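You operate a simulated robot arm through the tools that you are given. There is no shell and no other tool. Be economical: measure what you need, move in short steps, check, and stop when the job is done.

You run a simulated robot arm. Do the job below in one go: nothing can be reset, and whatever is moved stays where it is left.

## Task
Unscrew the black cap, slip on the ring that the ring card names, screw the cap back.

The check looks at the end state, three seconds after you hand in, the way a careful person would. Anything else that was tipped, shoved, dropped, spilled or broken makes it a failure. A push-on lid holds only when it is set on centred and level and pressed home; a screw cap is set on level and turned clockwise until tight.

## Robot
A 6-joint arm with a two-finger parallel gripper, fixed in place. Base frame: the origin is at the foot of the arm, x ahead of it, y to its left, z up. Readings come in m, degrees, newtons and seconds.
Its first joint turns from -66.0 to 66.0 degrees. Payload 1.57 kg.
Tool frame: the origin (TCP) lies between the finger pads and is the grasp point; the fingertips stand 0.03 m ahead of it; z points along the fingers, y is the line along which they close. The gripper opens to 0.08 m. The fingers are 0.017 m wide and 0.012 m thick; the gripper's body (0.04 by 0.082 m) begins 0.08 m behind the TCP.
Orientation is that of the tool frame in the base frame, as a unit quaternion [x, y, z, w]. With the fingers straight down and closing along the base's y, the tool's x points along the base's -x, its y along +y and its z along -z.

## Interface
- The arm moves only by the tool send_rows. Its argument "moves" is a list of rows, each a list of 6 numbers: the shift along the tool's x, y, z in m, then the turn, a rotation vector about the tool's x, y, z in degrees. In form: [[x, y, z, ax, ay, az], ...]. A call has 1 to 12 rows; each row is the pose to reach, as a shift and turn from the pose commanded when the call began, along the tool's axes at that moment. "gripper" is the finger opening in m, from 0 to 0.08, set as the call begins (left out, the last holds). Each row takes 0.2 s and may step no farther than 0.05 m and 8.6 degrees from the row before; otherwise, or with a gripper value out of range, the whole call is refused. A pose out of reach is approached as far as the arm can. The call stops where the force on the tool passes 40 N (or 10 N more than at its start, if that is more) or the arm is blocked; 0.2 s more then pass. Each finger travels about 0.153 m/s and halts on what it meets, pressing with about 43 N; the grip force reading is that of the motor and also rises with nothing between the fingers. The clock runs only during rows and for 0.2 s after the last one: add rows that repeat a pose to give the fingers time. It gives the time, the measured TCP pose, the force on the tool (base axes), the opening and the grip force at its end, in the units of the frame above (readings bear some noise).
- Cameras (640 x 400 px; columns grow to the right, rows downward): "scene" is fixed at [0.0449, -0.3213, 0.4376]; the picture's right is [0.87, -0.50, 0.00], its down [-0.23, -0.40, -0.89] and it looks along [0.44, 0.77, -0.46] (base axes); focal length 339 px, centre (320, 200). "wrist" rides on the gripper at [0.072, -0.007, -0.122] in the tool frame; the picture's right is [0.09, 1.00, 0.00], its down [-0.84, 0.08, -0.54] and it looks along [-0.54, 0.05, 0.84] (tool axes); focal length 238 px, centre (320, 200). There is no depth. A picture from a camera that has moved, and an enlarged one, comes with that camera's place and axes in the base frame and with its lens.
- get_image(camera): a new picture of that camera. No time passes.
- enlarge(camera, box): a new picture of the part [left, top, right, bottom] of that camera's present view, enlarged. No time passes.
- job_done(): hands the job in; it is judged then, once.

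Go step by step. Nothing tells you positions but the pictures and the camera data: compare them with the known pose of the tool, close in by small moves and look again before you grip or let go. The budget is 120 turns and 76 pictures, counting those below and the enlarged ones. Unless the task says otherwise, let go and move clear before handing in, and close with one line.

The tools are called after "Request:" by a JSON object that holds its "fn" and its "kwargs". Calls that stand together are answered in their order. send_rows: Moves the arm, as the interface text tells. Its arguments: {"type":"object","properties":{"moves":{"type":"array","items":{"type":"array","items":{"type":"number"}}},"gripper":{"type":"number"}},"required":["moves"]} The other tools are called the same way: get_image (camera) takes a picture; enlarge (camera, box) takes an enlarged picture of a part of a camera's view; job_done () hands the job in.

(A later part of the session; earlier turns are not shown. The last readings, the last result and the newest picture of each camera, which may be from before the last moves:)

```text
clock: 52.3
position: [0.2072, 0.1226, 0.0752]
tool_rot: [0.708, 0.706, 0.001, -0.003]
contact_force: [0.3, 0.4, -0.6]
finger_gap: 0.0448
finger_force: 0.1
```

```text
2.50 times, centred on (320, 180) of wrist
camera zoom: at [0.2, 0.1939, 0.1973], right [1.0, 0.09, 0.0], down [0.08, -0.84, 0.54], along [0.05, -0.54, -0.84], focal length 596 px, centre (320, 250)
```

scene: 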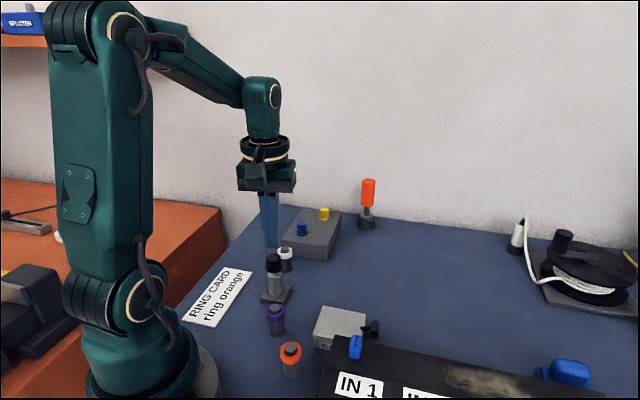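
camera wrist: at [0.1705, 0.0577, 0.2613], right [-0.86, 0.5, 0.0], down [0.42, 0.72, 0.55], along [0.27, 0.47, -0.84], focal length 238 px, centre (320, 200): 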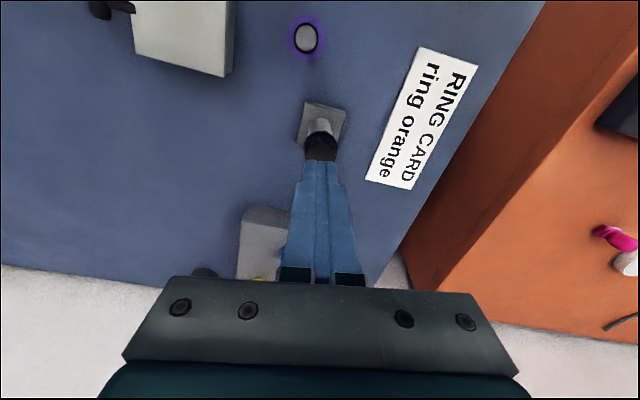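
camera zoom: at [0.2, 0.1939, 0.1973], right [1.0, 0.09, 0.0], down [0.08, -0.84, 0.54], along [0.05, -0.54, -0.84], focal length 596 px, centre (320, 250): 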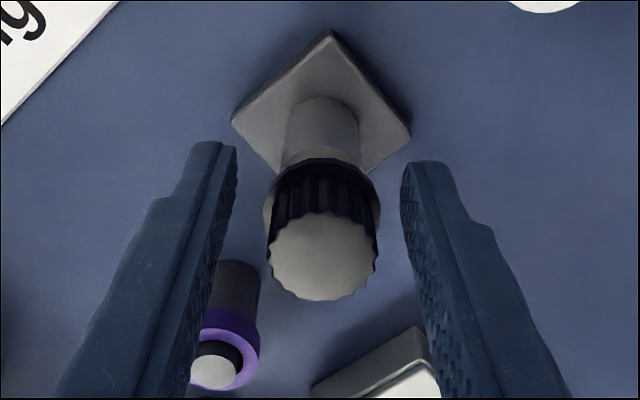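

Fifth stroke after a small recentring.

Request:
{"fn": "send_rows", "kwargs": {"moves": [[0, 0.0006, 0.0005, 0, 0, 0], [0, 0.0006, 0.0005, 0, 0, 0]]}}

Request:
{"fn": "send_rows", "kwargs": {"moves": [[0, 0, 0, 0, 0, 0], [0, 0, 0, 0, 0, 0], [0, 0, 0, 0, 0, 0]], "gripper": 0.0}}

Request:
{"fn": "send_rows", "kwargs": {"moves": [[0, 0, -6e-05, 0, 0, -8.5], [0, 0, -0.00012, 0, 0, -17], [0, 0, -0.00018, 0, 0, -25.5], [0, 0, -0.00024, 0, 0, -34], [0, 0, -0.0003, 0, 0, -42.5], [0, 0, -0.00036, 0, 0, -51], [0, 0, -0.00042, 0, 0, -59.5], [0, 0, -0.00048, 0, 0, -68], [0, 0, -0.00054, 0, 0, -76.5], [0, 0, -0.0006, 0, 0, -85]]}}

Request:
{"fn": "send_rows", "kwargs": {"moves": [[0, 0, -6e-05, 0, 0, -8.5], [0, 0, -0.00012, 0, 0, -17], [0, 0, -0.00018, 0, 0, -25.5], [0, 0, -0.00024, 0, 0, -34], [0, 0, -0.0003, 0, 0, -42.5], [0, 0, -0.00036, 0, 0, -51], [0, 0, -0.00042, 0, 0, -59.5], [0, 0, -0.00048, 0, 0, -68], [0, 0, -0.00054, 0, 0, -76.5], [0, 0, -0.0006, 0, 0, -85]]}}

Request:
{"fn": "enlarge", "kwargs": {"camera": "scene", "box": [230, 230, 310, 310]}}

```text
clock: 52.9
position: [0.2073, 0.122, 0.0743]
tool_rot: [0.708, 0.706, 0.001, -0.002]
contact_force: [-0.2, 0.5, -0.7]
finger_gap: 0.045
finger_force: 0.1
```

```text
clock: 53.7
position: [0.2068, 0.1214, 0.0741]
tool_rot: [0.707, 0.707, 0.0, -0.001]
contact_force: [-1.9, -0.1, 0.7]
finger_gap: 0.0241
finger_force: 35.9
```

```text
clock: 55.9
position: [0.2077, 0.1215, 0.0737]
tool_rot: [0.042, 0.999, 0.001, -0.001]
contact_force: [-5.4, -14.2, -1.3]
finger_gap: 0.0237
finger_force: 36.4
```

```text
clock: 58.1
position: [0.207, 0.1226, 0.0752]
tool_rot: [-0.643, 0.766, 0.004, 0.001]
contact_force: [-7.4, 5.3, 0.1]
finger_gap: 0.0235
finger_force: 35.3
```

```text
5.00 times, centred on (270, 270) of scene
camera zoom: at [0.0449, -0.3213, 0.4376], right [0.87, -0.5, 0.0], down [-0.23, -0.4, -0.89], along [0.44, 0.77, -0.46], focal length 1693 px, centre (570, -150)
```

zoom: 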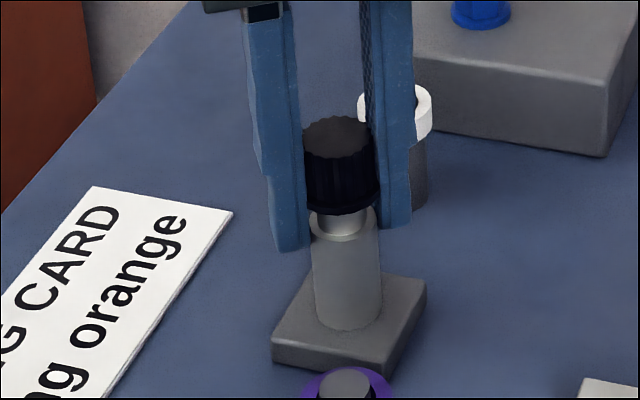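

The cap no longer rises with turning, so the thread looks disengaged. Relieving the side load and lifting in small steps.

Request:
{"fn": "send_rows", "kwargs": {"moves": [[-0.0002, 0.0006, 0, 0, 0, 0], [-0.0002, 0.0006, 0, 0, 0, 0]]}}

Request:
{"fn": "send_rows", "kwargs": {"moves": [[0, 0, -0.0005, 0, 0, 0], [0, 0, -0.001, 0, 0, 0], [0, 0, -0.001, 0, 0, 0]]}}

```text
clock: 58.7
position: [0.2072, 0.1232, 0.0756]
tool_rot: [-0.643, 0.766, 0.002, 0.002]
contact_force: [-6.3, 6.7, -0.6]
finger_gap: 0.0232
finger_force: 36.3
```

```text
clock: 59.5
position: [0.2075, 0.1227, 0.0762]
tool_rot: [-0.641, 0.767, 0.003, 0.0]
contact_force: [-9.2, 11.1, -5.8]
finger_gap: 0.0234
finger_force: 35.7
```

Request:
{"fn": "send_rows", "kwargs": {"moves": [[-0.0005, 0.0005, 0, 0, 0, 0], [-0.0005, 0.0005, -0.001, 0, 0, 0], [-0.0005, 0.0005, -0.0015, 0, 0, 0], [-0.0005, 0.0005, -0.0015, 0, 0, 0]]}}

Request:
{"fn": "enlarge", "kwargs": {"camera": "scene", "box": [230, 230, 310, 310]}}

```text
clock: 60.5
position: [0.2068, 0.1231, 0.0774]
tool_rot: [-0.643, 0.766, 0.0, 0.001]
contact_force: [15.4, -6.2, -19.7]
finger_gap: 0.0236
finger_force: 35.1
```

```text
5.00 times, centred on (270, 270) of scene
camera zoom: at [0.0449, -0.3213, 0.4376], right [0.87, -0.5, 0.0], down [-0.23, -0.4, -0.89], along [0.44, 0.77, -0.46], focal length 1693 px, centre (570, -150)
```

zoom: 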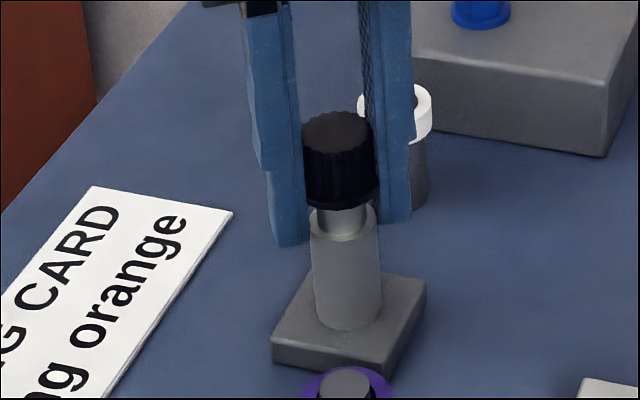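

Pulling meets about 20 N springy resistance. I'll keep this slight upward tension and turn further counterclockwise to see if it relaxes.

Request:
{"fn": "send_rows", "kwargs": {"moves": [[0, 0, 0, 0, 0, -8.5], [0, 0, 0, 0, 0, -17], [0, 0, 0, 0, 0, -25.5], [0, 0, 0, 0, 0, -34], [0, 0, 0, 0, 0, -42.5]]}}

Request:
{"fn": "enlarge", "kwargs": {"camera": "scene", "box": [230, 230, 310, 310]}}

```text
clock: 61.7
position: [0.2057, 0.1227, 0.0769]
tool_rot: [0.877, -0.481, -0.002, -0.001]
contact_force: [-0.9, 0.4, -1.0]
finger_gap: 0.0234
finger_force: 36.0
```

```text
5.00 times, centred on (270, 270) of scene
camera zoom: at [0.0449, -0.3213, 0.4376], right [0.87, -0.5, 0.0], down [-0.23, -0.4, -0.89], along [0.44, 0.77, -0.46], focal length 1693 px, centre (570, -150)
```

zoom: 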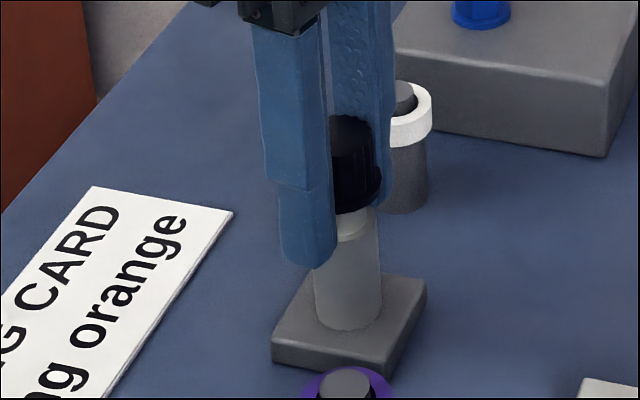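

All forces vanished, which suggests the cap has come free. Lifting gently.

Request:
{"fn": "send_rows", "kwargs": {"moves": [[0, 0, -0.001, 0, 0, 0], [0, 0, -0.002, 0, 0, 0], [0, 0, -0.003, 0, 0, 0], [0, 0, -0.003, 0, 0, 0]]}}

Request:
{"fn": "enlarge", "kwargs": {"camera": "scene", "box": [230, 230, 310, 310]}}

```text
clock: 62.7
position: [0.2058, 0.1237, 0.0795]
tool_rot: [0.877, -0.481, -0.002, -0.002]
contact_force: [8.3, 2.7, -25.9]
finger_gap: 0.0238
finger_force: 34.9
```

```text
5.00 times, centred on (270, 270) of scene
camera zoom: at [0.0449, -0.3213, 0.4376], right [0.87, -0.5, 0.0], down [-0.23, -0.4, -0.89], along [0.44, 0.77, -0.46], focal length 1693 px, centre (570, -150)
```

zoom: 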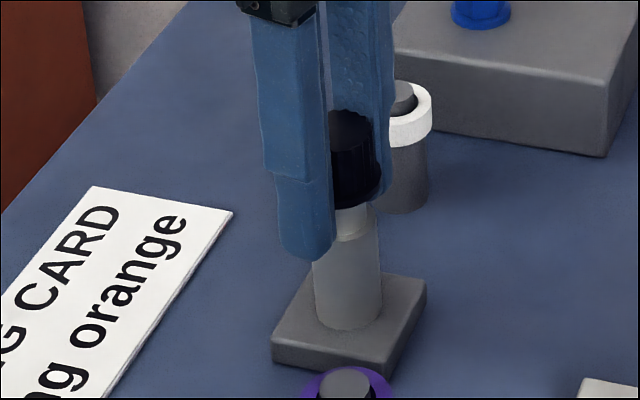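

Still resisting. I'll lower, release, and measure the cap's free height to see whether strokes 4–5 advanced it.

Request:
{"fn": "send_rows", "kwargs": {"moves": [[0, 0, 0.001, 0, 0, 0], [0, 0, 0.002, 0, 0, 0], [0, 0, 0.003, 0, 0, 0], [0, 0, 0.003, 0, 0, 0]]}}

Request:
{"fn": "send_rows", "kwargs": {"moves": [[0, 0, 0, 0, 0, 0], [0, 0, 0, 0, 0, 0]], "gripper": 0.05}}

Request:
{"fn": "send_rows", "kwargs": {"moves": [[0, 0, 0, 0, 0, 8.5], [0, 0, 0, 0, 0, 17], [0, 0, 0, 0, 0, 25.5], [0, 0, 0, 0, 0, 34], [0, 0, 0, 0, 0, 42.5], [0, 0, 0, 0, 0, 51], [0, 0, 0, 0, 0, 59.5], [0, 0, 0, 0, 0, 68], [0, 0, 0, 0, 0, 76.5], [0, 0, 0, 0, 0, 85], [0, 0, 0, 0, 0, 93.5], [0, 0, 0, 0, 0, 102]]}}

Request:
{"fn": "send_rows", "kwargs": {"moves": [[0, 0, 0, 0, 0, 8.5], [0, 0, 0, 0, 0, 17], [0, 0, 0, 0, 0, 25.5], [0, 0, 0, 0, 0, 34], [0, 0, 0, 0, 0, 42.5], [0, 0, 0, 0, 0, 51], [0, 0, 0, 0, 0, 59.5], [0, 0, 0, 0, 0, 68], [0, 0, 0, 0, 0, 76.5], [0, 0, 0, 0, 0, 85], [0, 0, 0, 0, 0, 93.5], [0, 0, 0, 0, 0, 102]]}}

Request:
{"fn": "enlarge", "kwargs": {"camera": "scene", "box": [230, 230, 310, 310]}}

Request:
{"fn": "enlarge", "kwargs": {"camera": "wrist", "box": [240, 100, 400, 260]}}

```text
clock: 63.7
position: [0.2051, 0.1234, 0.078]
tool_rot: [0.876, -0.482, -0.001, 0.0]
contact_force: [2.0, -16.4, 2.2]
finger_gap: 0.0235
finger_force: 35.6
```

```text
clock: 64.3
position: [0.2068, 0.1234, 0.0783]
tool_rot: [0.877, -0.481, -0.002, -0.002]
contact_force: [0.5, -0.2, 0.3]
finger_gap: 0.0502
finger_force: 0.1
```

```text
clock: 66.9
position: [0.2066, 0.1237, 0.0784]
tool_rot: [-0.176, 0.984, 0.003, -0.001]
contact_force: [0.7, 0.1, 0.3]
finger_gap: 0.0499
finger_force: 0.0
```

```text
clock: 69.5
position: [0.2065, 0.1237, 0.0773]
tool_rot: [0.654, 0.756, 0.001, -0.002]
contact_force: [-0.6, -0.3, -0.1]
finger_gap: 0.0498
finger_force: 0.1
```

```text
5.00 times, centred on (270, 270) of scene
camera zoom: at [0.0449, -0.3213, 0.4376], right [0.87, -0.5, 0.0], down [-0.23, -0.4, -0.89], along [0.44, 0.77, -0.46], focal length 1693 px, centre (570, -150)
```

zoom: 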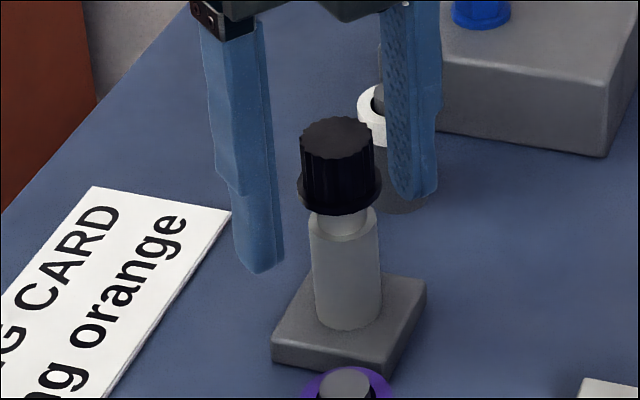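

```text
2.50 times, centred on (320, 180) of wrist
camera zoom: at [0.1897, 0.1938, 0.2], right [0.97, 0.23, 0.0], down [0.2, -0.82, 0.54], along [0.13, -0.52, -0.84], focal length 596 px, centre (320, 250)
```

zoom: 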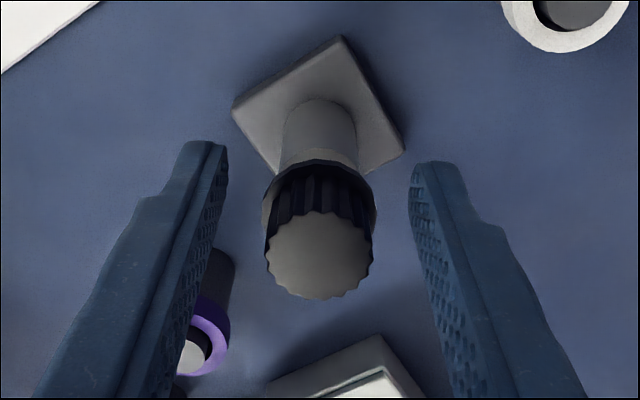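

The cap's free height is unchanged since stroke 3, so either it's spinning freely or not turning. I'll look very closely at cap and neck.

Request:
{"fn": "enlarge", "kwargs": {"camera": "scene", "box": [254, 246, 294, 286]}}

```text
10.00 times, centred on (274, 266) of scene
camera zoom: at [0.0449, -0.3213, 0.4376], right [0.87, -0.5, 0.0], down [-0.23, -0.4, -0.89], along [0.44, 0.77, -0.46], focal length 3386 px, centre (780, -460)
```

zoom: 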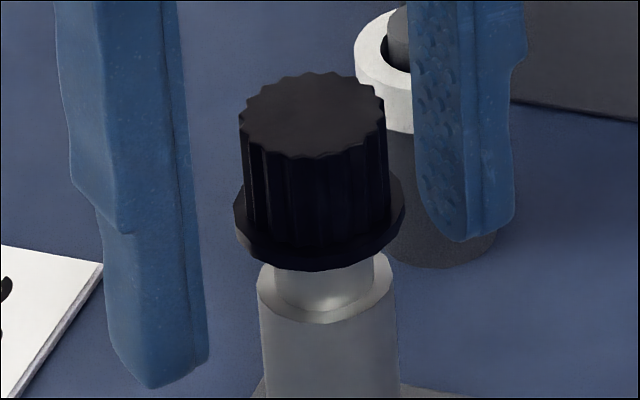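

Clear now: the cap has a flange, and my fingertips reached below it and were clamping the fixed post body too. I'll grip higher, with the tips just above the flange (TCP z≈0.0975).

Request:
{"fn": "send_rows", "kwargs": {"moves": [[0, 0, -0.01, 0, 0, 0], [0, 0, -0.02, 0, 0, 0], [0, 0, -0.02, 0, 0, 0]]}}

Request:
{"fn": "enlarge", "kwargs": {"camera": "scene", "box": [244, 236, 304, 296]}}

Request:
{"fn": "enlarge", "kwargs": {"camera": "wrist", "box": [240, 100, 400, 260]}}

```text
clock: 70.3
position: [0.2079, 0.1229, 0.0972]
tool_rot: [0.654, 0.756, 0.002, -0.001]
contact_force: [0.3, -0.3, 0.0]
finger_gap: 0.0503
finger_force: 0.1
```

```text
6.67 times, centred on (274, 266) of scene
camera zoom: at [0.0449, -0.3213, 0.4376], right [0.87, -0.5, 0.0], down [-0.23, -0.4, -0.89], along [0.44, 0.77, -0.46], focal length 2258 px, centre (627, -240)
```

zoom: 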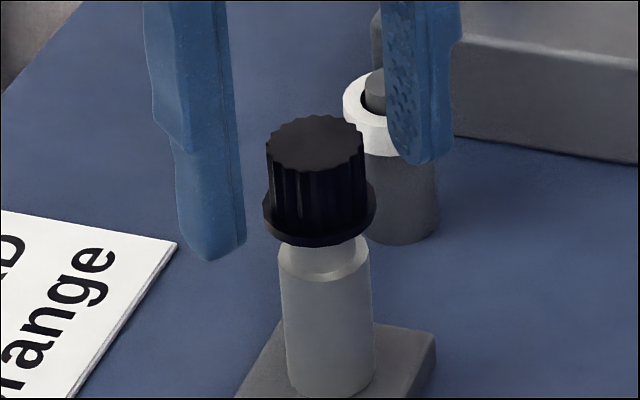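

```text
2.50 times, centred on (320, 180) of wrist
camera zoom: at [0.1912, 0.1933, 0.2202], right [0.97, 0.24, 0.0], down [0.2, -0.82, 0.54], along [0.13, -0.52, -0.84], focal length 596 px, centre (320, 250)
```

zoom: 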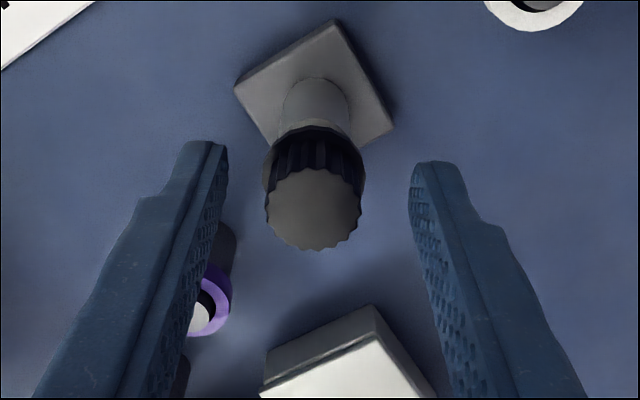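

Raising 3 mm and recentring by −1.7 mm along the closing axis, then gripping the cap body only.

Request:
{"fn": "send_rows", "kwargs": {"moves": [[0, -0.0017, -0.003, 0, 0, 8.5], [0, -0.0017, -0.003, 0, 0, 8.5]]}}

Request:
{"fn": "send_rows", "kwargs": {"moves": [[0, 0, 0, 0, 0, 0], [0, 0, 0, 0, 0, 0], [0, 0, 0, 0, 0, 0]], "gripper": 0.0}}

Request:
{"fn": "enlarge", "kwargs": {"camera": "scene", "box": [244, 236, 304, 296]}}

```text
clock: 70.9
position: [0.2059, 0.1236, 0.1011]
tool_rot: [0.707, 0.707, 0.001, -0.002]
contact_force: [-0.2, 0.2, 0.0]
finger_gap: 0.0497
finger_force: 0.1
```

```text
clock: 71.7
position: [0.2076, 0.1228, 0.1001]
tool_rot: [0.708, 0.707, 0.002, -0.002]
contact_force: [7.6, -1.2, -0.2]
finger_gap: 0.0236
finger_force: 35.5
```

```text
6.67 times, centred on (274, 266) of scene
camera zoom: at [0.0449, -0.3213, 0.4376], right [0.87, -0.5, 0.0], down [-0.23, -0.4, -0.89], along [0.44, 0.77, -0.46], focal length 2258 px, centre (627, -240)
```

zoom: 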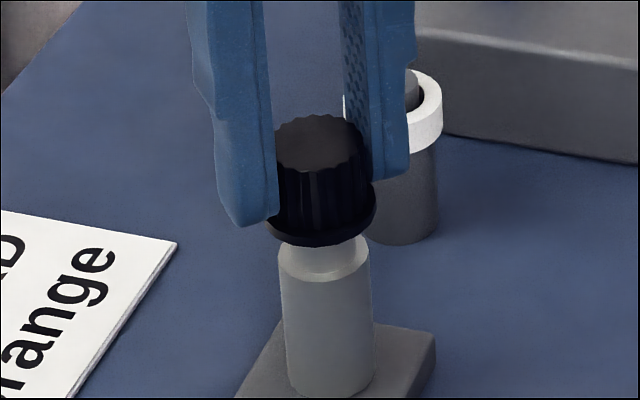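

Now the grip is on the cap body only. Gentle pull test.

Request:
{"fn": "send_rows", "kwargs": {"moves": [[0, 0.0004, 0, 0, 0, 0], [0, 0.0004, -0.001, 0, 0, 0], [0, 0.0004, -0.002, 0, 0, 0], [0, 0.0004, -0.002, 0, 0, 0]]}}

```text
clock: 72.7
position: [0.207, 0.1228, 0.1031]
tool_rot: [0.707, 0.707, 0.003, -0.001]
contact_force: [27.8, -5.5, -18.1]
finger_gap: 0.0239
finger_force: 36.1
```

Still held by the thread. Lowering back and unscrewing a full stroke with this grip, then checking the height.

Request:
{"fn": "send_rows", "kwargs": {"moves": [[0, 0.0004, 0.001, 0, 0, 0], [0, 0.0004, 0.002, 0, 0, 0], [0, 0.0004, 0.002, 0, 0, 0]]}}

Request:
{"fn": "send_rows", "kwargs": {"moves": [[0, 0, -6e-05, 0, 0, -8.5], [0, 0, -0.00012, 0, 0, -17], [0, 0, -0.00018, 0, 0, -25.5], [0, 0, -0.00024, 0, 0, -34], [0, 0, -0.0003, 0, 0, -42.5], [0, 0, -0.00036, 0, 0, -51], [0, 0, -0.00042, 0, 0, -59.5], [0, 0, -0.00048, 0, 0, -68], [0, 0, -0.00054, 0, 0, -76.5], [0, 0, -0.0006, 0, 0, -85], [0, 0, -0.0006, 0, 0, -90]]}}

Request:
{"fn": "send_rows", "kwargs": {"moves": [[0, 0, -6e-05, 0, 0, -8.5], [0, 0, -0.00012, 0, 0, -17], [0, 0, -0.00018, 0, 0, -25.5], [0, 0, -0.00024, 0, 0, -34], [0, 0, -0.0003, 0, 0, -42.5], [0, 0, -0.00036, 0, 0, -51], [0, 0, -0.00042, 0, 0, -59.5], [0, 0, -0.00048, 0, 0, -68], [0, 0, -0.00054, 0, 0, -76.5], [0, 0, -0.0006, 0, 0, -85], [0, 0, -0.0006, 0, 0, -90]]}}

Request:
{"fn": "enlarge", "kwargs": {"camera": "scene", "box": [244, 236, 304, 296]}}

```text
clock: 73.5
position: [0.2051, 0.1233, 0.1018]
tool_rot: [0.707, 0.707, 0.002, -0.001]
contact_force: [18.5, -3.9, 0.7]
finger_gap: 0.024
finger_force: 36.0
```

```text
clock: 75.9
position: [0.2049, 0.1216, 0.1014]
tool_rot: [0.0, 1.0, 0.0, -0.002]
contact_force: [-4.0, -10.6, -0.3]
finger_gap: 0.0232
finger_force: 35.5
```

```text
clock: 78.3
position: [0.207, 0.1235, 0.103]
tool_rot: [0.708, -0.706, -0.002, -0.004]
contact_force: [18.0, -4.5, -0.5]
finger_gap: 0.0236
finger_force: 35.5
```

```text
6.67 times, centred on (274, 266) of scene
camera zoom: at [0.0449, -0.3213, 0.4376], right [0.87, -0.5, 0.0], down [-0.23, -0.4, -0.89], along [0.44, 0.77, -0.46], focal length 2258 px, centre (627, -240)
```

zoom: 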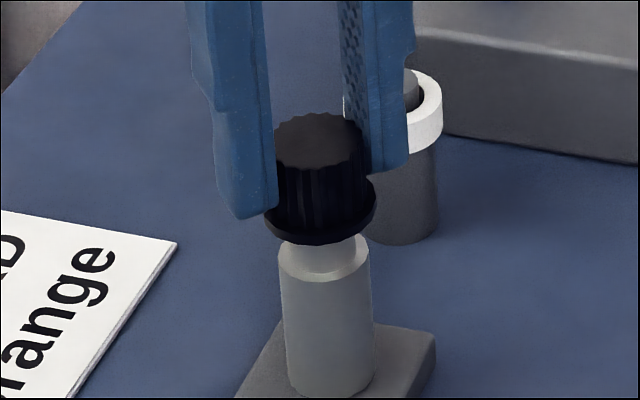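

The cap is rising again (about 1 mm over this 180° stroke). Repeating with full ±90° strokes.

Request:
{"fn": "send_rows", "kwargs": {"moves": [[0, -0.0003, 0, 0, 0, 0], [0, -0.0003, 0, 0, 0, 0]], "gripper": 0.045}}

Request:
{"fn": "send_rows", "kwargs": {"moves": [[0, 0, 0, 0, 0, 8.5], [0, 0, 0, 0, 0, 17], [0, 0, 0, 0, 0, 25.5], [0, 0, 0, 0, 0, 34], [0, 0, 0, 0, 0, 42.5], [0, 0, 0, 0, 0, 51], [0, 0, 0, 0, 0, 59.5], [0, 0, 0, 0, 0, 68], [0, 0, 0, 0, 0, 76.5], [0, 0, 0, 0, 0, 85], [0, 0, 0, 0, 0, 90]]}}

Request:
{"fn": "send_rows", "kwargs": {"moves": [[0, 0, 0, 0, 0, 8.5], [0, 0, 0, 0, 0, 17], [0, 0, 0, 0, 0, 25.5], [0, 0, 0, 0, 0, 34], [0, 0, 0, 0, 0, 42.5], [0, 0, 0, 0, 0, 51], [0, 0, 0, 0, 0, 59.5], [0, 0, 0, 0, 0, 68], [0, 0, 0, 0, 0, 76.5], [0, 0, 0, 0, 0, 85], [0, 0, 0, 0, 0, 90], [0, 0, 0, 0, 0, 90]]}}

Request:
{"fn": "enlarge", "kwargs": {"camera": "scene", "box": [244, 236, 304, 296]}}

Request:
{"fn": "enlarge", "kwargs": {"camera": "wrist", "box": [240, 100, 400, 260]}}

```text
clock: 78.9
position: [0.2057, 0.123, 0.1029]
tool_rot: [0.707, -0.707, -0.003, 0.0]
contact_force: [-0.2, 0.1, -0.4]
finger_gap: 0.0451
finger_force: 0.1
```

```text
clock: 81.3
position: [0.2054, 0.1244, 0.1027]
tool_rot: [0.001, 1.0, 0.002, -0.002]
contact_force: [0.5, 0.7, 0.1]
finger_gap: 0.0453
finger_force: 0.2
```

```text
clock: 83.9
position: [0.206, 0.1222, 0.1024]
tool_rot: [0.708, 0.706, 0.001, -0.003]
contact_force: [-0.7, -0.5, 0.1]
finger_gap: 0.045
finger_force: 0.1
```

```text
6.67 times, centred on (274, 266) of scene
camera zoom: at [0.0449, -0.3213, 0.4376], right [0.87, -0.5, 0.0], down [-0.23, -0.4, -0.89], along [0.44, 0.77, -0.46], focal length 2258 px, centre (627, -240)
```

zoom: 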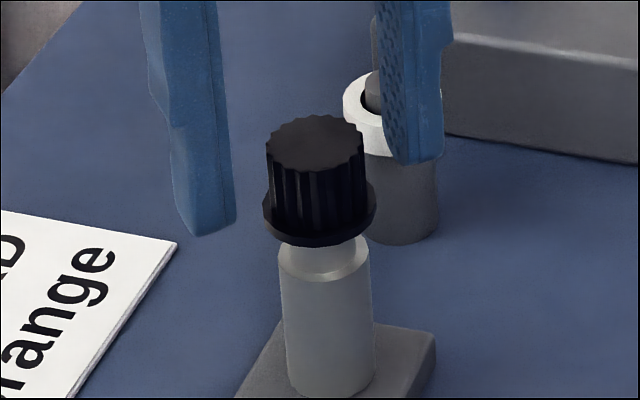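

```text
2.50 times, centred on (320, 180) of wrist
camera zoom: at [0.1998, 0.1946, 0.2248], right [1.0, 0.09, 0.0], down [0.08, -0.84, 0.54], along [0.05, -0.54, -0.84], focal length 596 px, centre (320, 250)
```

zoom: 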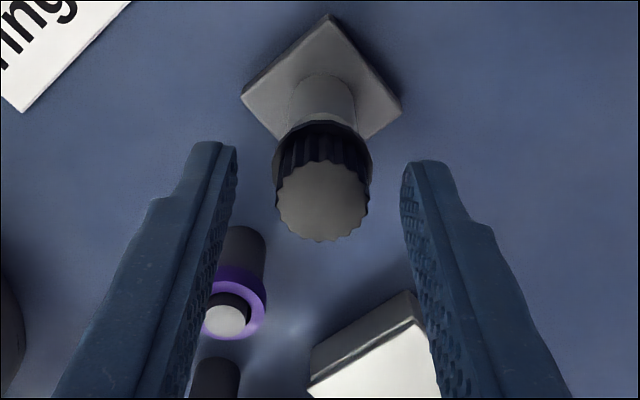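

When released the cap drops back to the same height, so it's loose but catching. I'll grip and combine continuous counterclockwise turning with upward tension.

Request:
{"fn": "send_rows", "kwargs": {"moves": [[0, 0.0004, 0.0005, 0, 0, 0], [0, 0.0004, 0.0005, 0, 0, 0]]}}

Request:
{"fn": "send_rows", "kwargs": {"moves": [[0, 0, 0, 0, 0, 0], [0, 0, 0, 0, 0, 0], [0, 0, 0, 0, 0, 0]], "gripper": 0.0}}

Request:
{"fn": "send_rows", "kwargs": {"moves": [[0, 0, -0.0003, 0, 0, -8.5], [0, 0, -0.0006, 0, 0, -17], [0, 0, -0.0009, 0, 0, -25.5], [0, 0, -0.0012, 0, 0, -34], [0, 0, -0.0015, 0, 0, -42.5]]}}

Request:
{"fn": "send_rows", "kwargs": {"moves": [[0, 0, 0, 0, 0, -8.5], [0, 0, 0, 0, 0, -17], [0, 0, 0, 0, 0, -25.5], [0, 0, 0, 0, 0, -34], [0, 0, 0, 0, 0, -42.5]]}}

Request:
{"fn": "enlarge", "kwargs": {"camera": "scene", "box": [244, 236, 304, 296]}}

```text
clock: 84.5
position: [0.2062, 0.1235, 0.1017]
tool_rot: [0.708, 0.707, 0.001, -0.002]
contact_force: [-0.8, 0.4, -1.1]
finger_gap: 0.045
finger_force: 0.0
```

```text
clock: 85.3
position: [0.2071, 0.1231, 0.1028]
tool_rot: [0.707, 0.707, 0.002, -0.002]
contact_force: [11.0, -3.6, 0.3]
finger_gap: 0.0236
finger_force: 35.8
```

```text
clock: 86.5
position: [0.205, 0.1229, 0.1021]
tool_rot: [0.402, 0.916, 0.001, -0.002]
contact_force: [1.6, 1.9, -4.4]
finger_gap: 0.0235
finger_force: 35.8
```

```text
clock: 87.7
position: [0.2061, 0.1216, 0.1027]
tool_rot: [0.042, 0.999, 0.0, -0.003]
contact_force: [-4.6, -12.4, -0.9]
finger_gap: 0.0238
finger_force: 35.8
```

```text
6.67 times, centred on (274, 266) of scene
camera zoom: at [0.0449, -0.3213, 0.4376], right [0.87, -0.5, 0.0], down [-0.23, -0.4, -0.89], along [0.44, 0.77, -0.46], focal length 2258 px, centre (627, -240)
```

zoom: 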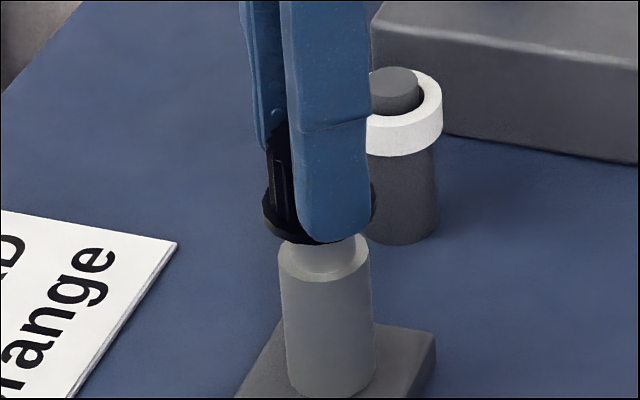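

I want to verify the cap turns with the fingers: comparing wrist close-ups before and after a small turn.

Request:
{"fn": "enlarge", "kwargs": {"camera": "wrist", "box": [290, 145, 350, 205]}}

Request:
{"fn": "send_rows", "kwargs": {"moves": [[0, 0, 0, 0, 0, -7], [0, 0, 0, 0, 0, -14], [0, 0, 0, 0, 0, -21], [0, 0, 0, 0, 0, -29]]}}

Request:
{"fn": "enlarge", "kwargs": {"camera": "wrist", "box": [290, 145, 350, 205]}}

```text
6.67 times, centred on (320, 175) of wrist
camera zoom: at [0.1341, 0.1216, 0.2255], right [-0.01, 1.0, 0.0], down [0.84, 0.01, 0.54], along [0.54, 0.0, -0.84], focal length 1589 px, centre (320, 367)
```

zoom: 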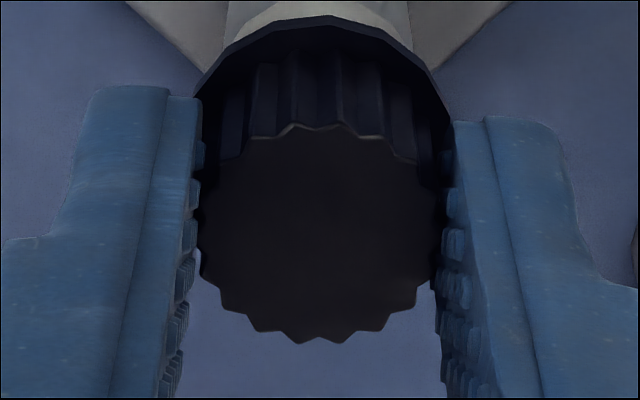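

```text
clock: 88.7
position: [0.2065, 0.1218, 0.1027]
tool_rot: [-0.209, 0.978, 0.001, -0.001]
contact_force: [4.4, -27.9, -1.0]
finger_gap: 0.0239
finger_force: 35.4
```

```text
6.67 times, centred on (320, 175) of wrist
camera zoom: at [0.144, 0.0865, 0.2257], right [-0.49, 0.87, 0.0], down [0.73, 0.41, 0.54], along [0.47, 0.27, -0.84], focal length 1589 px, centre (320, 367)
```

zoom: 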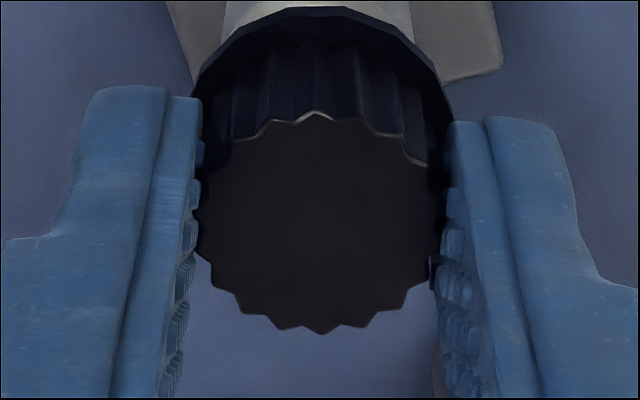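

The teeth shifted by about half a pitch relative to the fingers, so there's some slip. A smaller turn resolves the ambiguity.

Request:
{"fn": "send_rows", "kwargs": {"moves": [[0, 0, 0, 0, 0, -3], [0, 0, 0, 0, 0, -6]]}}

Request:
{"fn": "enlarge", "kwargs": {"camera": "wrist", "box": [290, 145, 350, 205]}}

```text
clock: 89.3
position: [0.2056, 0.1216, 0.1043]
tool_rot: [-0.259, 0.966, 0.001, -0.002]
contact_force: [3.7, -27.7, -2.7]
finger_gap: 0.0235
finger_force: 35.8
```

```text
6.67 times, centred on (320, 175) of wrist
camera zoom: at [0.1483, 0.0803, 0.226], right [-0.58, 0.82, 0.0], down [0.69, 0.49, 0.54], along [0.44, 0.31, -0.84], focal length 1589 px, centre (320, 367)
```

zoom: 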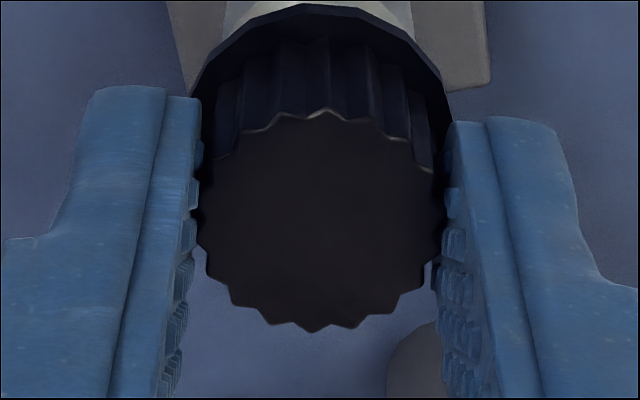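

The cap lags due to a 28 N side load, which also jams it axially. I'll relieve that and then pull with monitoring.

Request:
{"fn": "send_rows", "kwargs": {"moves": [[0.0005, -0.0009, 0, 0, 0, 0], [0.0005, -0.0009, 0, 0, 0, 0]]}}

Request:
{"fn": "send_rows", "kwargs": {"moves": [[0, 0, -0.001, 0, 0, 0], [0, 0, -0.001, 0, 0, 0]]}}

Request:
{"fn": "send_rows", "kwargs": {"moves": [[0, 0, -0.001, 0, 0, 0], [0, 0, -0.001, 0, 0, 0]]}}

```text
clock: 89.9
position: [0.2073, 0.1213, 0.1035]
tool_rot: [-0.259, 0.966, 0.001, -0.001]
contact_force: [4.3, -22.7, -2.2]
finger_gap: 0.0236
finger_force: 35.7
```

```text
clock: 90.5
position: [0.2065, 0.1219, 0.1048]
tool_rot: [-0.258, 0.966, 0.002, -0.002]
contact_force: [3.6, -19.8, -11.8]
finger_gap: 0.0236
finger_force: 36.2
```

```text
clock: 91.1
position: [0.2069, 0.1213, 0.1041]
tool_rot: [-0.258, 0.966, 0.001, -0.002]
contact_force: [1.7, -20.3, -16.0]
finger_gap: 0.0235
finger_force: 35.7
```

The arm is compliant, so the side load needs a larger shift. I'll move 2 mm toward −y and re-read.

Request:
{"fn": "send_rows", "kwargs": {"moves": [[0.001, -0.0017, 0.001, 0, 0, 0], [0.001, -0.0017, 0.002, 0, 0, 0], [0.001, -0.0017, 0.002, 0, 0, 0]]}}

Request:
{"fn": "enlarge", "kwargs": {"camera": "wrist", "box": [280, 105, 360, 205]}}

Request:
{"fn": "enlarge", "kwargs": {"camera": "scene", "box": [244, 236, 304, 296]}}

```text
clock: 91.9
position: [0.2068, 0.1215, 0.105]
tool_rot: [-0.258, 0.966, 0.005, 0.001]
contact_force: [-6.7, 10.3, -1.4]
finger_gap: 0.0236
finger_force: 35.7
```

```text
4.00 times, centred on (320, 155) of wrist
camera zoom: at [0.1477, 0.0789, 0.2253], right [-0.58, 0.82, 0.01], down [0.69, 0.48, 0.55], along [0.44, 0.32, -0.84], focal length 953 px, centre (320, 380)
```

zoom: 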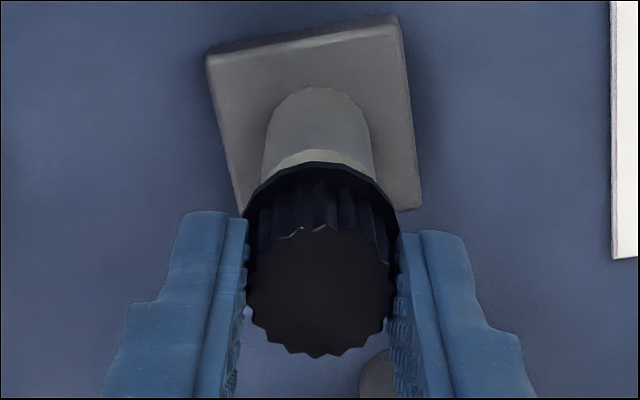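

```text
6.67 times, centred on (274, 266) of scene
camera zoom: at [0.0449, -0.3213, 0.4376], right [0.87, -0.5, 0.0], down [-0.23, -0.4, -0.89], along [0.44, 0.77, -0.46], focal length 2258 px, centre (627, -240)
```

zoom: 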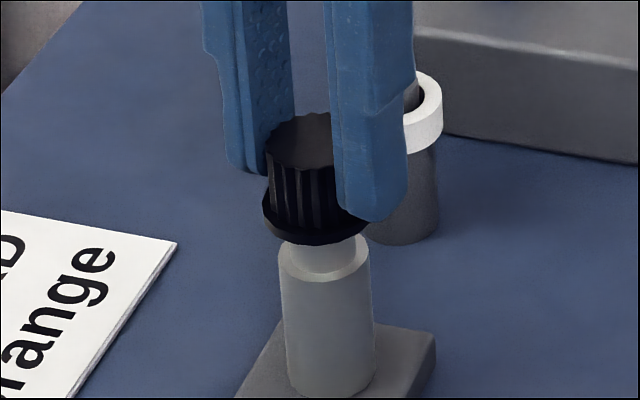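

Side load is small now. Pulling in steps with readings.

Request:
{"fn": "send_rows", "kwargs": {"moves": [[-0.0003, 0.0006, -0.001, 0, 0, 0], [-0.0003, 0.0006, -0.002, 0, 0, 0]]}}

Request:
{"fn": "send_rows", "kwargs": {"moves": [[0, 0, -0.001, 0, 0, 0], [0, 0, -0.002, 0, 0, 0]]}}

Request:
{"fn": "enlarge", "kwargs": {"camera": "scene", "box": [244, 236, 304, 296]}}

```text
clock: 92.5
position: [0.2076, 0.1211, 0.1049]
tool_rot: [-0.258, 0.966, 0.004, 0.002]
contact_force: [2.0, 20.4, -16.7]
finger_gap: 0.0239
finger_force: 35.5
```

```text
clock: 93.1
position: [0.2062, 0.1207, 0.1057]
tool_rot: [-0.257, 0.966, 0.005, -0.001]
contact_force: [-2.6, 26.1, -23.9]
finger_gap: 0.0237
finger_force: 35.7
```

```text
6.67 times, centred on (274, 266) of scene
camera zoom: at [0.0449, -0.3213, 0.4376], right [0.87, -0.5, 0.0], down [-0.23, -0.4, -0.89], along [0.44, 0.77, -0.46], focal length 2258 px, centre (627, -240)
```

zoom: 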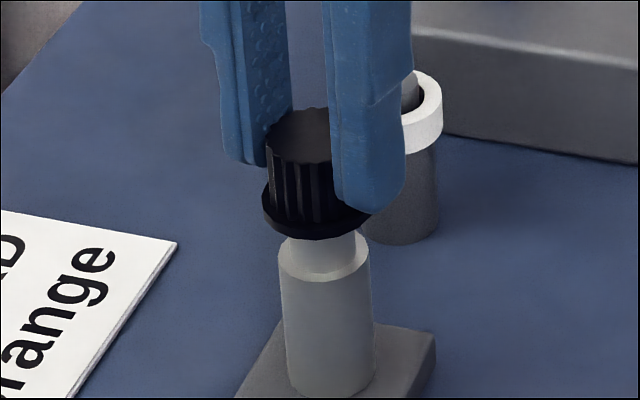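

The cap does follow the fingers upward (about 2 mm), with side load binding it. Correcting +y and continuing up in small steps.

Request:
{"fn": "send_rows", "kwargs": {"moves": [[-0.0008, 0.0013, 0, 0, 0, 0], [-0.0008, 0.0013, 0, 0, 0, 0]]}}

Request:
{"fn": "send_rows", "kwargs": {"moves": [[0, 0, -0.001, 0, 0, 0], [0, 0, -0.001, 0, 0, 0]]}}

Request:
{"fn": "send_rows", "kwargs": {"moves": [[0, 0, -0.001, 0, 0, 0], [0, 0, -0.001, 0, 0, 0]]}}

Request:
{"fn": "enlarge", "kwargs": {"camera": "scene", "box": [244, 236, 304, 296]}}

```text
clock: 93.7
position: [0.207, 0.1207, 0.1073]
tool_rot: [-0.258, 0.966, 0.002, -0.002]
contact_force: [-3.3, 5.4, -21.4]
finger_gap: 0.0241
finger_force: 36.1
```

```text
clock: 94.3
position: [0.2066, 0.1208, 0.108]
tool_rot: [-0.258, 0.966, 0.001, 0.0]
contact_force: [0.0, -0.2, -25.8]
finger_gap: 0.0236
finger_force: 35.9
```

```text
clock: 94.9
position: [0.2065, 0.1215, 0.1084]
tool_rot: [-0.258, 0.966, 0.001, -0.002]
contact_force: [-2.1, -8.8, -24.3]
finger_gap: 0.0238
finger_force: 36.0
```

```text
6.67 times, centred on (274, 266) of scene
camera zoom: at [0.0449, -0.3213, 0.4376], right [0.87, -0.5, 0.0], down [-0.23, -0.4, -0.89], along [0.44, 0.77, -0.46], focal length 2258 px, centre (627, -240)
```

zoom: 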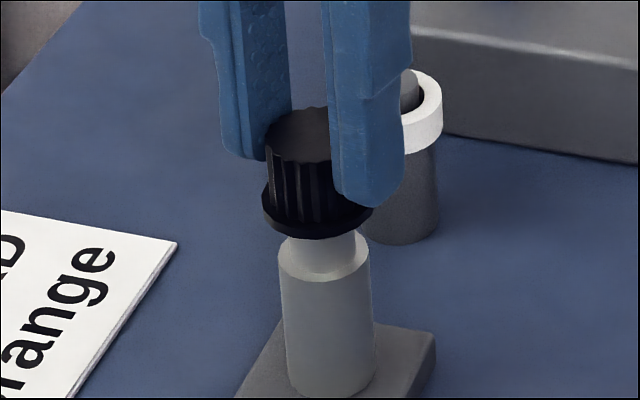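

The fingers are now sliding on the cap (about 25 N limit), so the thread still holds it. I'll release, re-seat the grip centred with no tension, and measure actual turning.

Request:
{"fn": "send_rows", "kwargs": {"moves": [[0, 0, 0.003, 0, 0, 0], [0, 0, 0.003, 0, 0, 0]], "gripper": 0.04}}

Request:
{"fn": "enlarge", "kwargs": {"camera": "wrist", "box": [280, 105, 360, 205]}}

```text
clock: 95.5
position: [0.2058, 0.1215, 0.1062]
tool_rot: [-0.259, 0.966, 0.004, 0.001]
contact_force: [0.3, 0.3, 0.3]
finger_gap: 0.0402
finger_force: 0.1
```

```text
4.00 times, centred on (320, 155) of wrist
camera zoom: at [0.1475, 0.0803, 0.2281], right [-0.58, 0.82, 0.0], down [0.69, 0.48, 0.54], along [0.44, 0.32, -0.84], focal length 953 px, centre (320, 380)
```

zoom: 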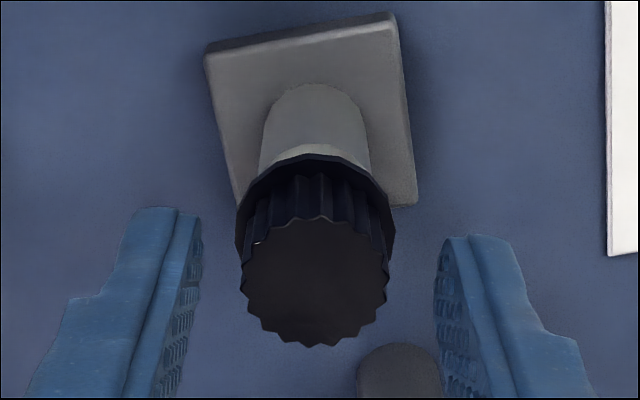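

Correcting a 0.4° tilt that crept in, centring, lowering so the tips sit just above the flange, then gripping.

Request:
{"fn": "send_rows", "kwargs": {"moves": [[0, -0.0007, 0.0035, 0.35, 0.2, 0], [0, -0.0007, 0.0068, 0.35, 0.2, 0], [0, -0.0007, 0.0068, 0.35, 0.2, 0]]}}

Request:
{"fn": "send_rows", "kwargs": {"moves": [[0, 0, 0, 0, 0, 0], [0, 0, 0, 0, 0, 0], [0, 0, 0, 0, 0, 0]], "gripper": 0.0}}

Request:
{"fn": "enlarge", "kwargs": {"camera": "wrist", "box": [290, 145, 350, 205]}}

Request:
{"fn": "send_rows", "kwargs": {"moves": [[0, 0, 0, 0, 0, -7], [0, 0, 0, 0, 0, -14], [0, 0, 0, 0, 0, -18]]}}

Request:
{"fn": "enlarge", "kwargs": {"camera": "wrist", "box": [290, 145, 350, 205]}}

```text
clock: 96.3
position: [0.2068, 0.1225, 0.1008]
tool_rot: [-0.258, 0.966, -0.001, -0.001]
contact_force: [0.4, 0.7, 0.9]
finger_gap: 0.0401
finger_force: 0.1
```

```text
clock: 97.1
position: [0.2066, 0.1224, 0.0998]
tool_rot: [-0.258, 0.966, -0.001, -0.001]
contact_force: [1.8, -0.9, -0.4]
finger_gap: 0.0237
finger_force: 36.2
```

```text
6.67 times, centred on (320, 175) of wrist
camera zoom: at [0.1483, 0.0808, 0.2218], right [-0.58, 0.82, 0.0], down [0.69, 0.49, 0.54], along [0.44, 0.31, -0.84], focal length 1589 px, centre (320, 367)
```

zoom: 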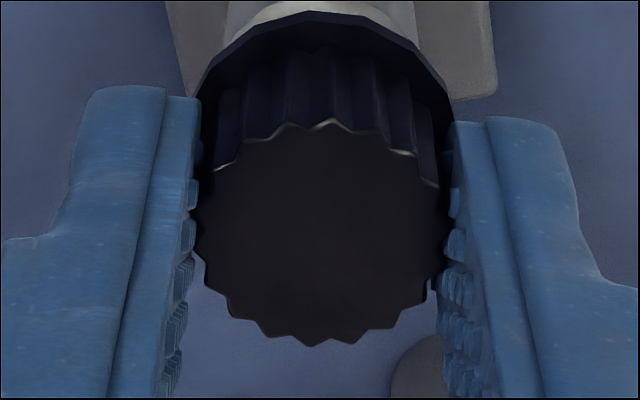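

```text
clock: 97.9
position: [0.2056, 0.1204, 0.1008]
tool_rot: [-0.408, 0.913, -0.001, -0.001]
contact_force: [2.5, -5.2, 0.7]
finger_gap: 0.0235
finger_force: 36.1
```

```text
6.67 times, centred on (320, 175) of wrist
camera zoom: at [0.1636, 0.0642, 0.222], right [-0.8, 0.6, 0.0], down [0.5, 0.68, 0.54], along [0.32, 0.43, -0.84], focal length 1589 px, centre (320, 367)
```

zoom: 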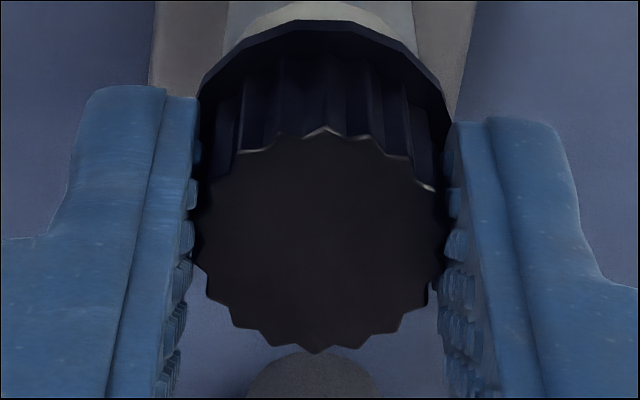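

The forces are excellent, but an 18° turn is ambiguous against the tooth pitch. One more check with 9°.

Request:
{"fn": "send_rows", "kwargs": {"moves": [[0, 0, 0, 0, 0, -5], [0, 0, 0, 0, 0, -10]]}}

Request:
{"fn": "enlarge", "kwargs": {"camera": "wrist", "box": [290, 145, 350, 205]}}

```text
clock: 98.5
position: [0.2064, 0.1218, 0.0992]
tool_rot: [-0.485, 0.875, 0.0, -0.001]
contact_force: [2.1, -2.7, 1.1]
finger_gap: 0.0234
finger_force: 35.3
```

```text
6.67 times, centred on (320, 175) of wrist
camera zoom: at [0.1744, 0.0577, 0.2215], right [-0.89, 0.45, 0.0], down [0.38, 0.75, 0.54], along [0.24, 0.48, -0.84], focal length 1589 px, centre (320, 367)
```

zoom: 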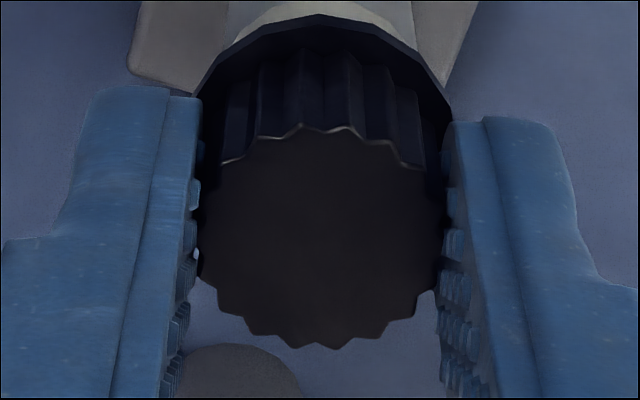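

The teeth show the cap isn't turning with the fingers at all. I'll test whether it follows in the clockwise direction to learn whether it is stopped one way or stuck both ways.

Request:
{"fn": "send_rows", "kwargs": {"moves": [[0, 0, 0, 0, 0, 5], [0, 0, 0, 0, 0, 10]]}}

Request:
{"fn": "enlarge", "kwargs": {"camera": "wrist", "box": [290, 145, 350, 205]}}

```text
clock: 99.1
position: [0.2075, 0.1218, 0.0991]
tool_rot: [-0.406, 0.914, -0.001, -0.001]
contact_force: [-0.5, 0.1, 1.1]
finger_gap: 0.0235
finger_force: 35.9
```

```text
6.67 times, centred on (320, 175) of wrist
camera zoom: at [0.1637, 0.0644, 0.2215], right [-0.8, 0.6, 0.0], down [0.5, 0.67, 0.54], along [0.32, 0.43, -0.84], focal length 1589 px, centre (320, 367)
```

zoom: 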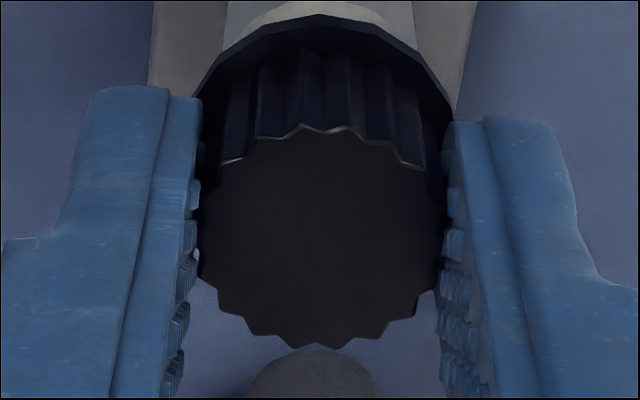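

It follows clockwise perfectly. Now 10° back counterclockwise tells whether there is a fixed stop or direction-dependent friction.

Request:
{"fn": "send_rows", "kwargs": {"moves": [[0, 0, 0, 0, 0, -2.5], [0, 0, 0, 0, 0, -5], [0, 0, 0, 0, 0, -7.5], [0, 0, 0, 0, 0, -10]]}}

Request:
{"fn": "enlarge", "kwargs": {"camera": "wrist", "box": [290, 145, 350, 205]}}

```text
clock: 100.1
position: [0.2069, 0.1224, 0.1005]
tool_rot: [-0.485, 0.875, 0.0, 0.0]
contact_force: [0.9, 0.9, 0.6]
finger_gap: 0.0233
finger_force: 35.4
```

```text
6.67 times, centred on (320, 175) of wrist
camera zoom: at [0.1743, 0.0577, 0.222], right [-0.89, 0.45, 0.0], down [0.38, 0.75, 0.54], along [0.24, 0.48, -0.84], focal length 1589 px, centre (320, 367)
```

zoom: 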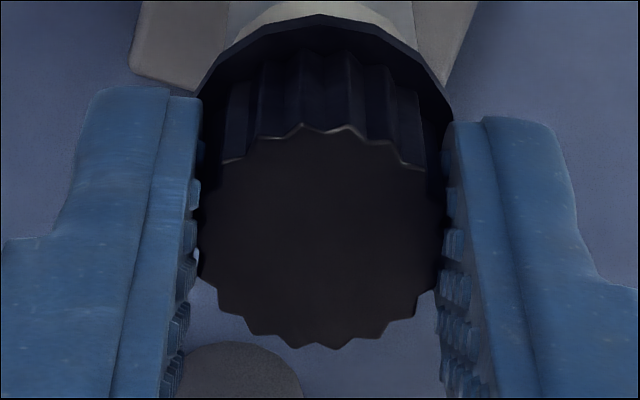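

There is a fixed stop counterclockwise, so the cap is turned out as far as it goes; earlier pulls were made while torqued against that stop. I'll back off 4° clockwise and pull gently.

Request:
{"fn": "send_rows", "kwargs": {"moves": [[0, 0, 0, 0, 0, 4], [0, 0, 0, 0, 0, 4]]}}

Request:
{"fn": "send_rows", "kwargs": {"moves": [[0, 0, -0.001, 0, 0, 0], [0, 0, -0.002, 0, 0, 0], [0, 0, -0.002, 0, 0, 0]]}}

```text
clock: 100.7
position: [0.2081, 0.1212, 0.0989]
tool_rot: [-0.454, 0.891, -0.001, 0.0]
contact_force: [2.5, 0.0, 1.2]
finger_gap: 0.0233
finger_force: 35.2
```

```text
clock: 101.5
position: [0.2068, 0.1216, 0.101]
tool_rot: [-0.453, 0.891, -0.001, -0.001]
contact_force: [11.6, -0.5, -16.2]
finger_gap: 0.0234
finger_force: 35.8
```

Still springy. I'll remove the tension and turn clockwise 56° to see whether the cap follows (hard stop) or slips (plain friction).

Request:
{"fn": "send_rows", "kwargs": {"moves": [[0, 0, 0.001, 0, 0, 0], [0, 0, 0.002, 0, 0, 0], [0, 0, 0.002, 0, 0, 8], [0, 0, 0.002, 0, 0, 16], [0, 0, 0.002, 0, 0, 24], [0, 0, 0.002, 0, 0, 32], [0, 0, 0.002, 0, 0, 40], [0, 0, 0.002, 0, 0, 48], [0, 0, 0.002, 0, 0, 56]]}}

Request:
{"fn": "enlarge", "kwargs": {"camera": "wrist", "box": [290, 145, 350, 205]}}

```text
clock: 103.5
position: [0.2069, 0.1221, 0.098]
tool_rot: [0.019, 1.0, -0.001, 0.0]
contact_force: [-5.2, 2.6, 10.4]
finger_gap: 0.0234
finger_force: 35.4
```

```text
6.67 times, centred on (320, 175) of wrist
camera zoom: at [0.1348, 0.1183, 0.2206], right [-0.05, 1.0, 0.0], down [0.84, 0.05, 0.54], along [0.54, 0.03, -0.84], focal length 1589 px, centre (320, 367)
```

zoom: 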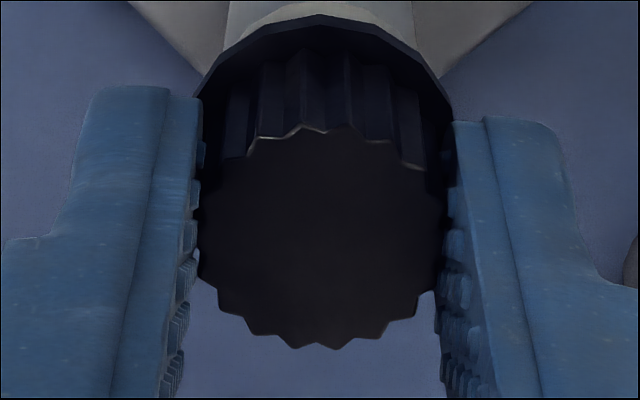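

No slip: the cap follows clockwise freely for 62°, so the counterclockwise stop is hard. I'll release, rise clear and measure the cap's free height at this angle.

Request:
{"fn": "send_rows", "kwargs": {"moves": [[0, 0, 0, 0, 0, 0], [0, 0, 0, 0, 0, 0], [0, 0, -0.02, 0, 0, 0], [0, 0, -0.04, 0, 0, 0], [0, 0, -0.04, 0, 0, 0]], "gripper": 0.045}}

Request:
{"fn": "enlarge", "kwargs": {"camera": "scene", "box": [244, 236, 304, 296]}}

```text
clock: 104.7
position: [0.2063, 0.1216, 0.1385]
tool_rot: [0.019, 1.0, -0.001, 0.0]
contact_force: [-0.4, -1.2, 0.0]
finger_gap: 0.0449
finger_force: 0.0
```

```text
6.67 times, centred on (274, 266) of scene
camera zoom: at [0.0449, -0.3213, 0.4376], right [0.87, -0.5, 0.0], down [-0.23, -0.4, -0.89], along [0.44, 0.77, -0.46], focal length 2258 px, centre (627, -240)
```

zoom: 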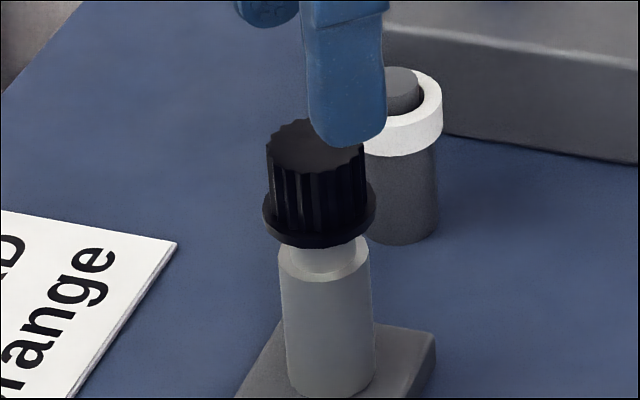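

The free height dropped about 0.85 mm for 62°, so the pitch is steep (about 4–5 mm/turn) and the cap really is at its turned-out end at the stop. I'll regrip with full pad contact but above the post shoulder (TCP z≈0.091), turn to the stop, and pull harder.

Request:
{"fn": "send_rows", "kwargs": {"moves": [[0, 0, 0.004, 0, 0, 8], [0, 0, 0.008, 0, 0, 16], [0, 0, 0.012, 0, 0, 24], [0, 0, 0.016, 0, 0, 32], [0, 0, 0.02, 0, 0, 40], [0, 0, 0.025, 0, 0, 48], [0, 0, 0.03, 0, 0, 56], [0, 0, 0.035, 0, 0, 64], [0, 0, 0.04, 0, 0, 72], [0, 0, 0.044, 0, 0, 80], [0, 0, 0.0475, 0, 0, 88], [0, 0, 0.0475, 0, 0, 88]]}}

Request:
{"fn": "send_rows", "kwargs": {"moves": [[0, 0, 0, 0, 0, 0], [0, 0, 0, 0, 0, 0], [0, 0, 0, 0, 0, 0]], "gripper": 0.0}}

```text
clock: 107.3
position: [0.207, 0.1212, 0.0925]
tool_rot: [0.708, 0.706, -0.001, 0.001]
contact_force: [-1.1, 0.5, 0.9]
finger_gap: 0.0452
finger_force: 0.1
```

```text
clock: 108.1
position: [0.2075, 0.1211, 0.0926]
tool_rot: [0.708, 0.706, -0.002, 0.001]
contact_force: [2.3, -0.9, -0.5]
finger_gap: 0.0235
finger_force: 36.1
```

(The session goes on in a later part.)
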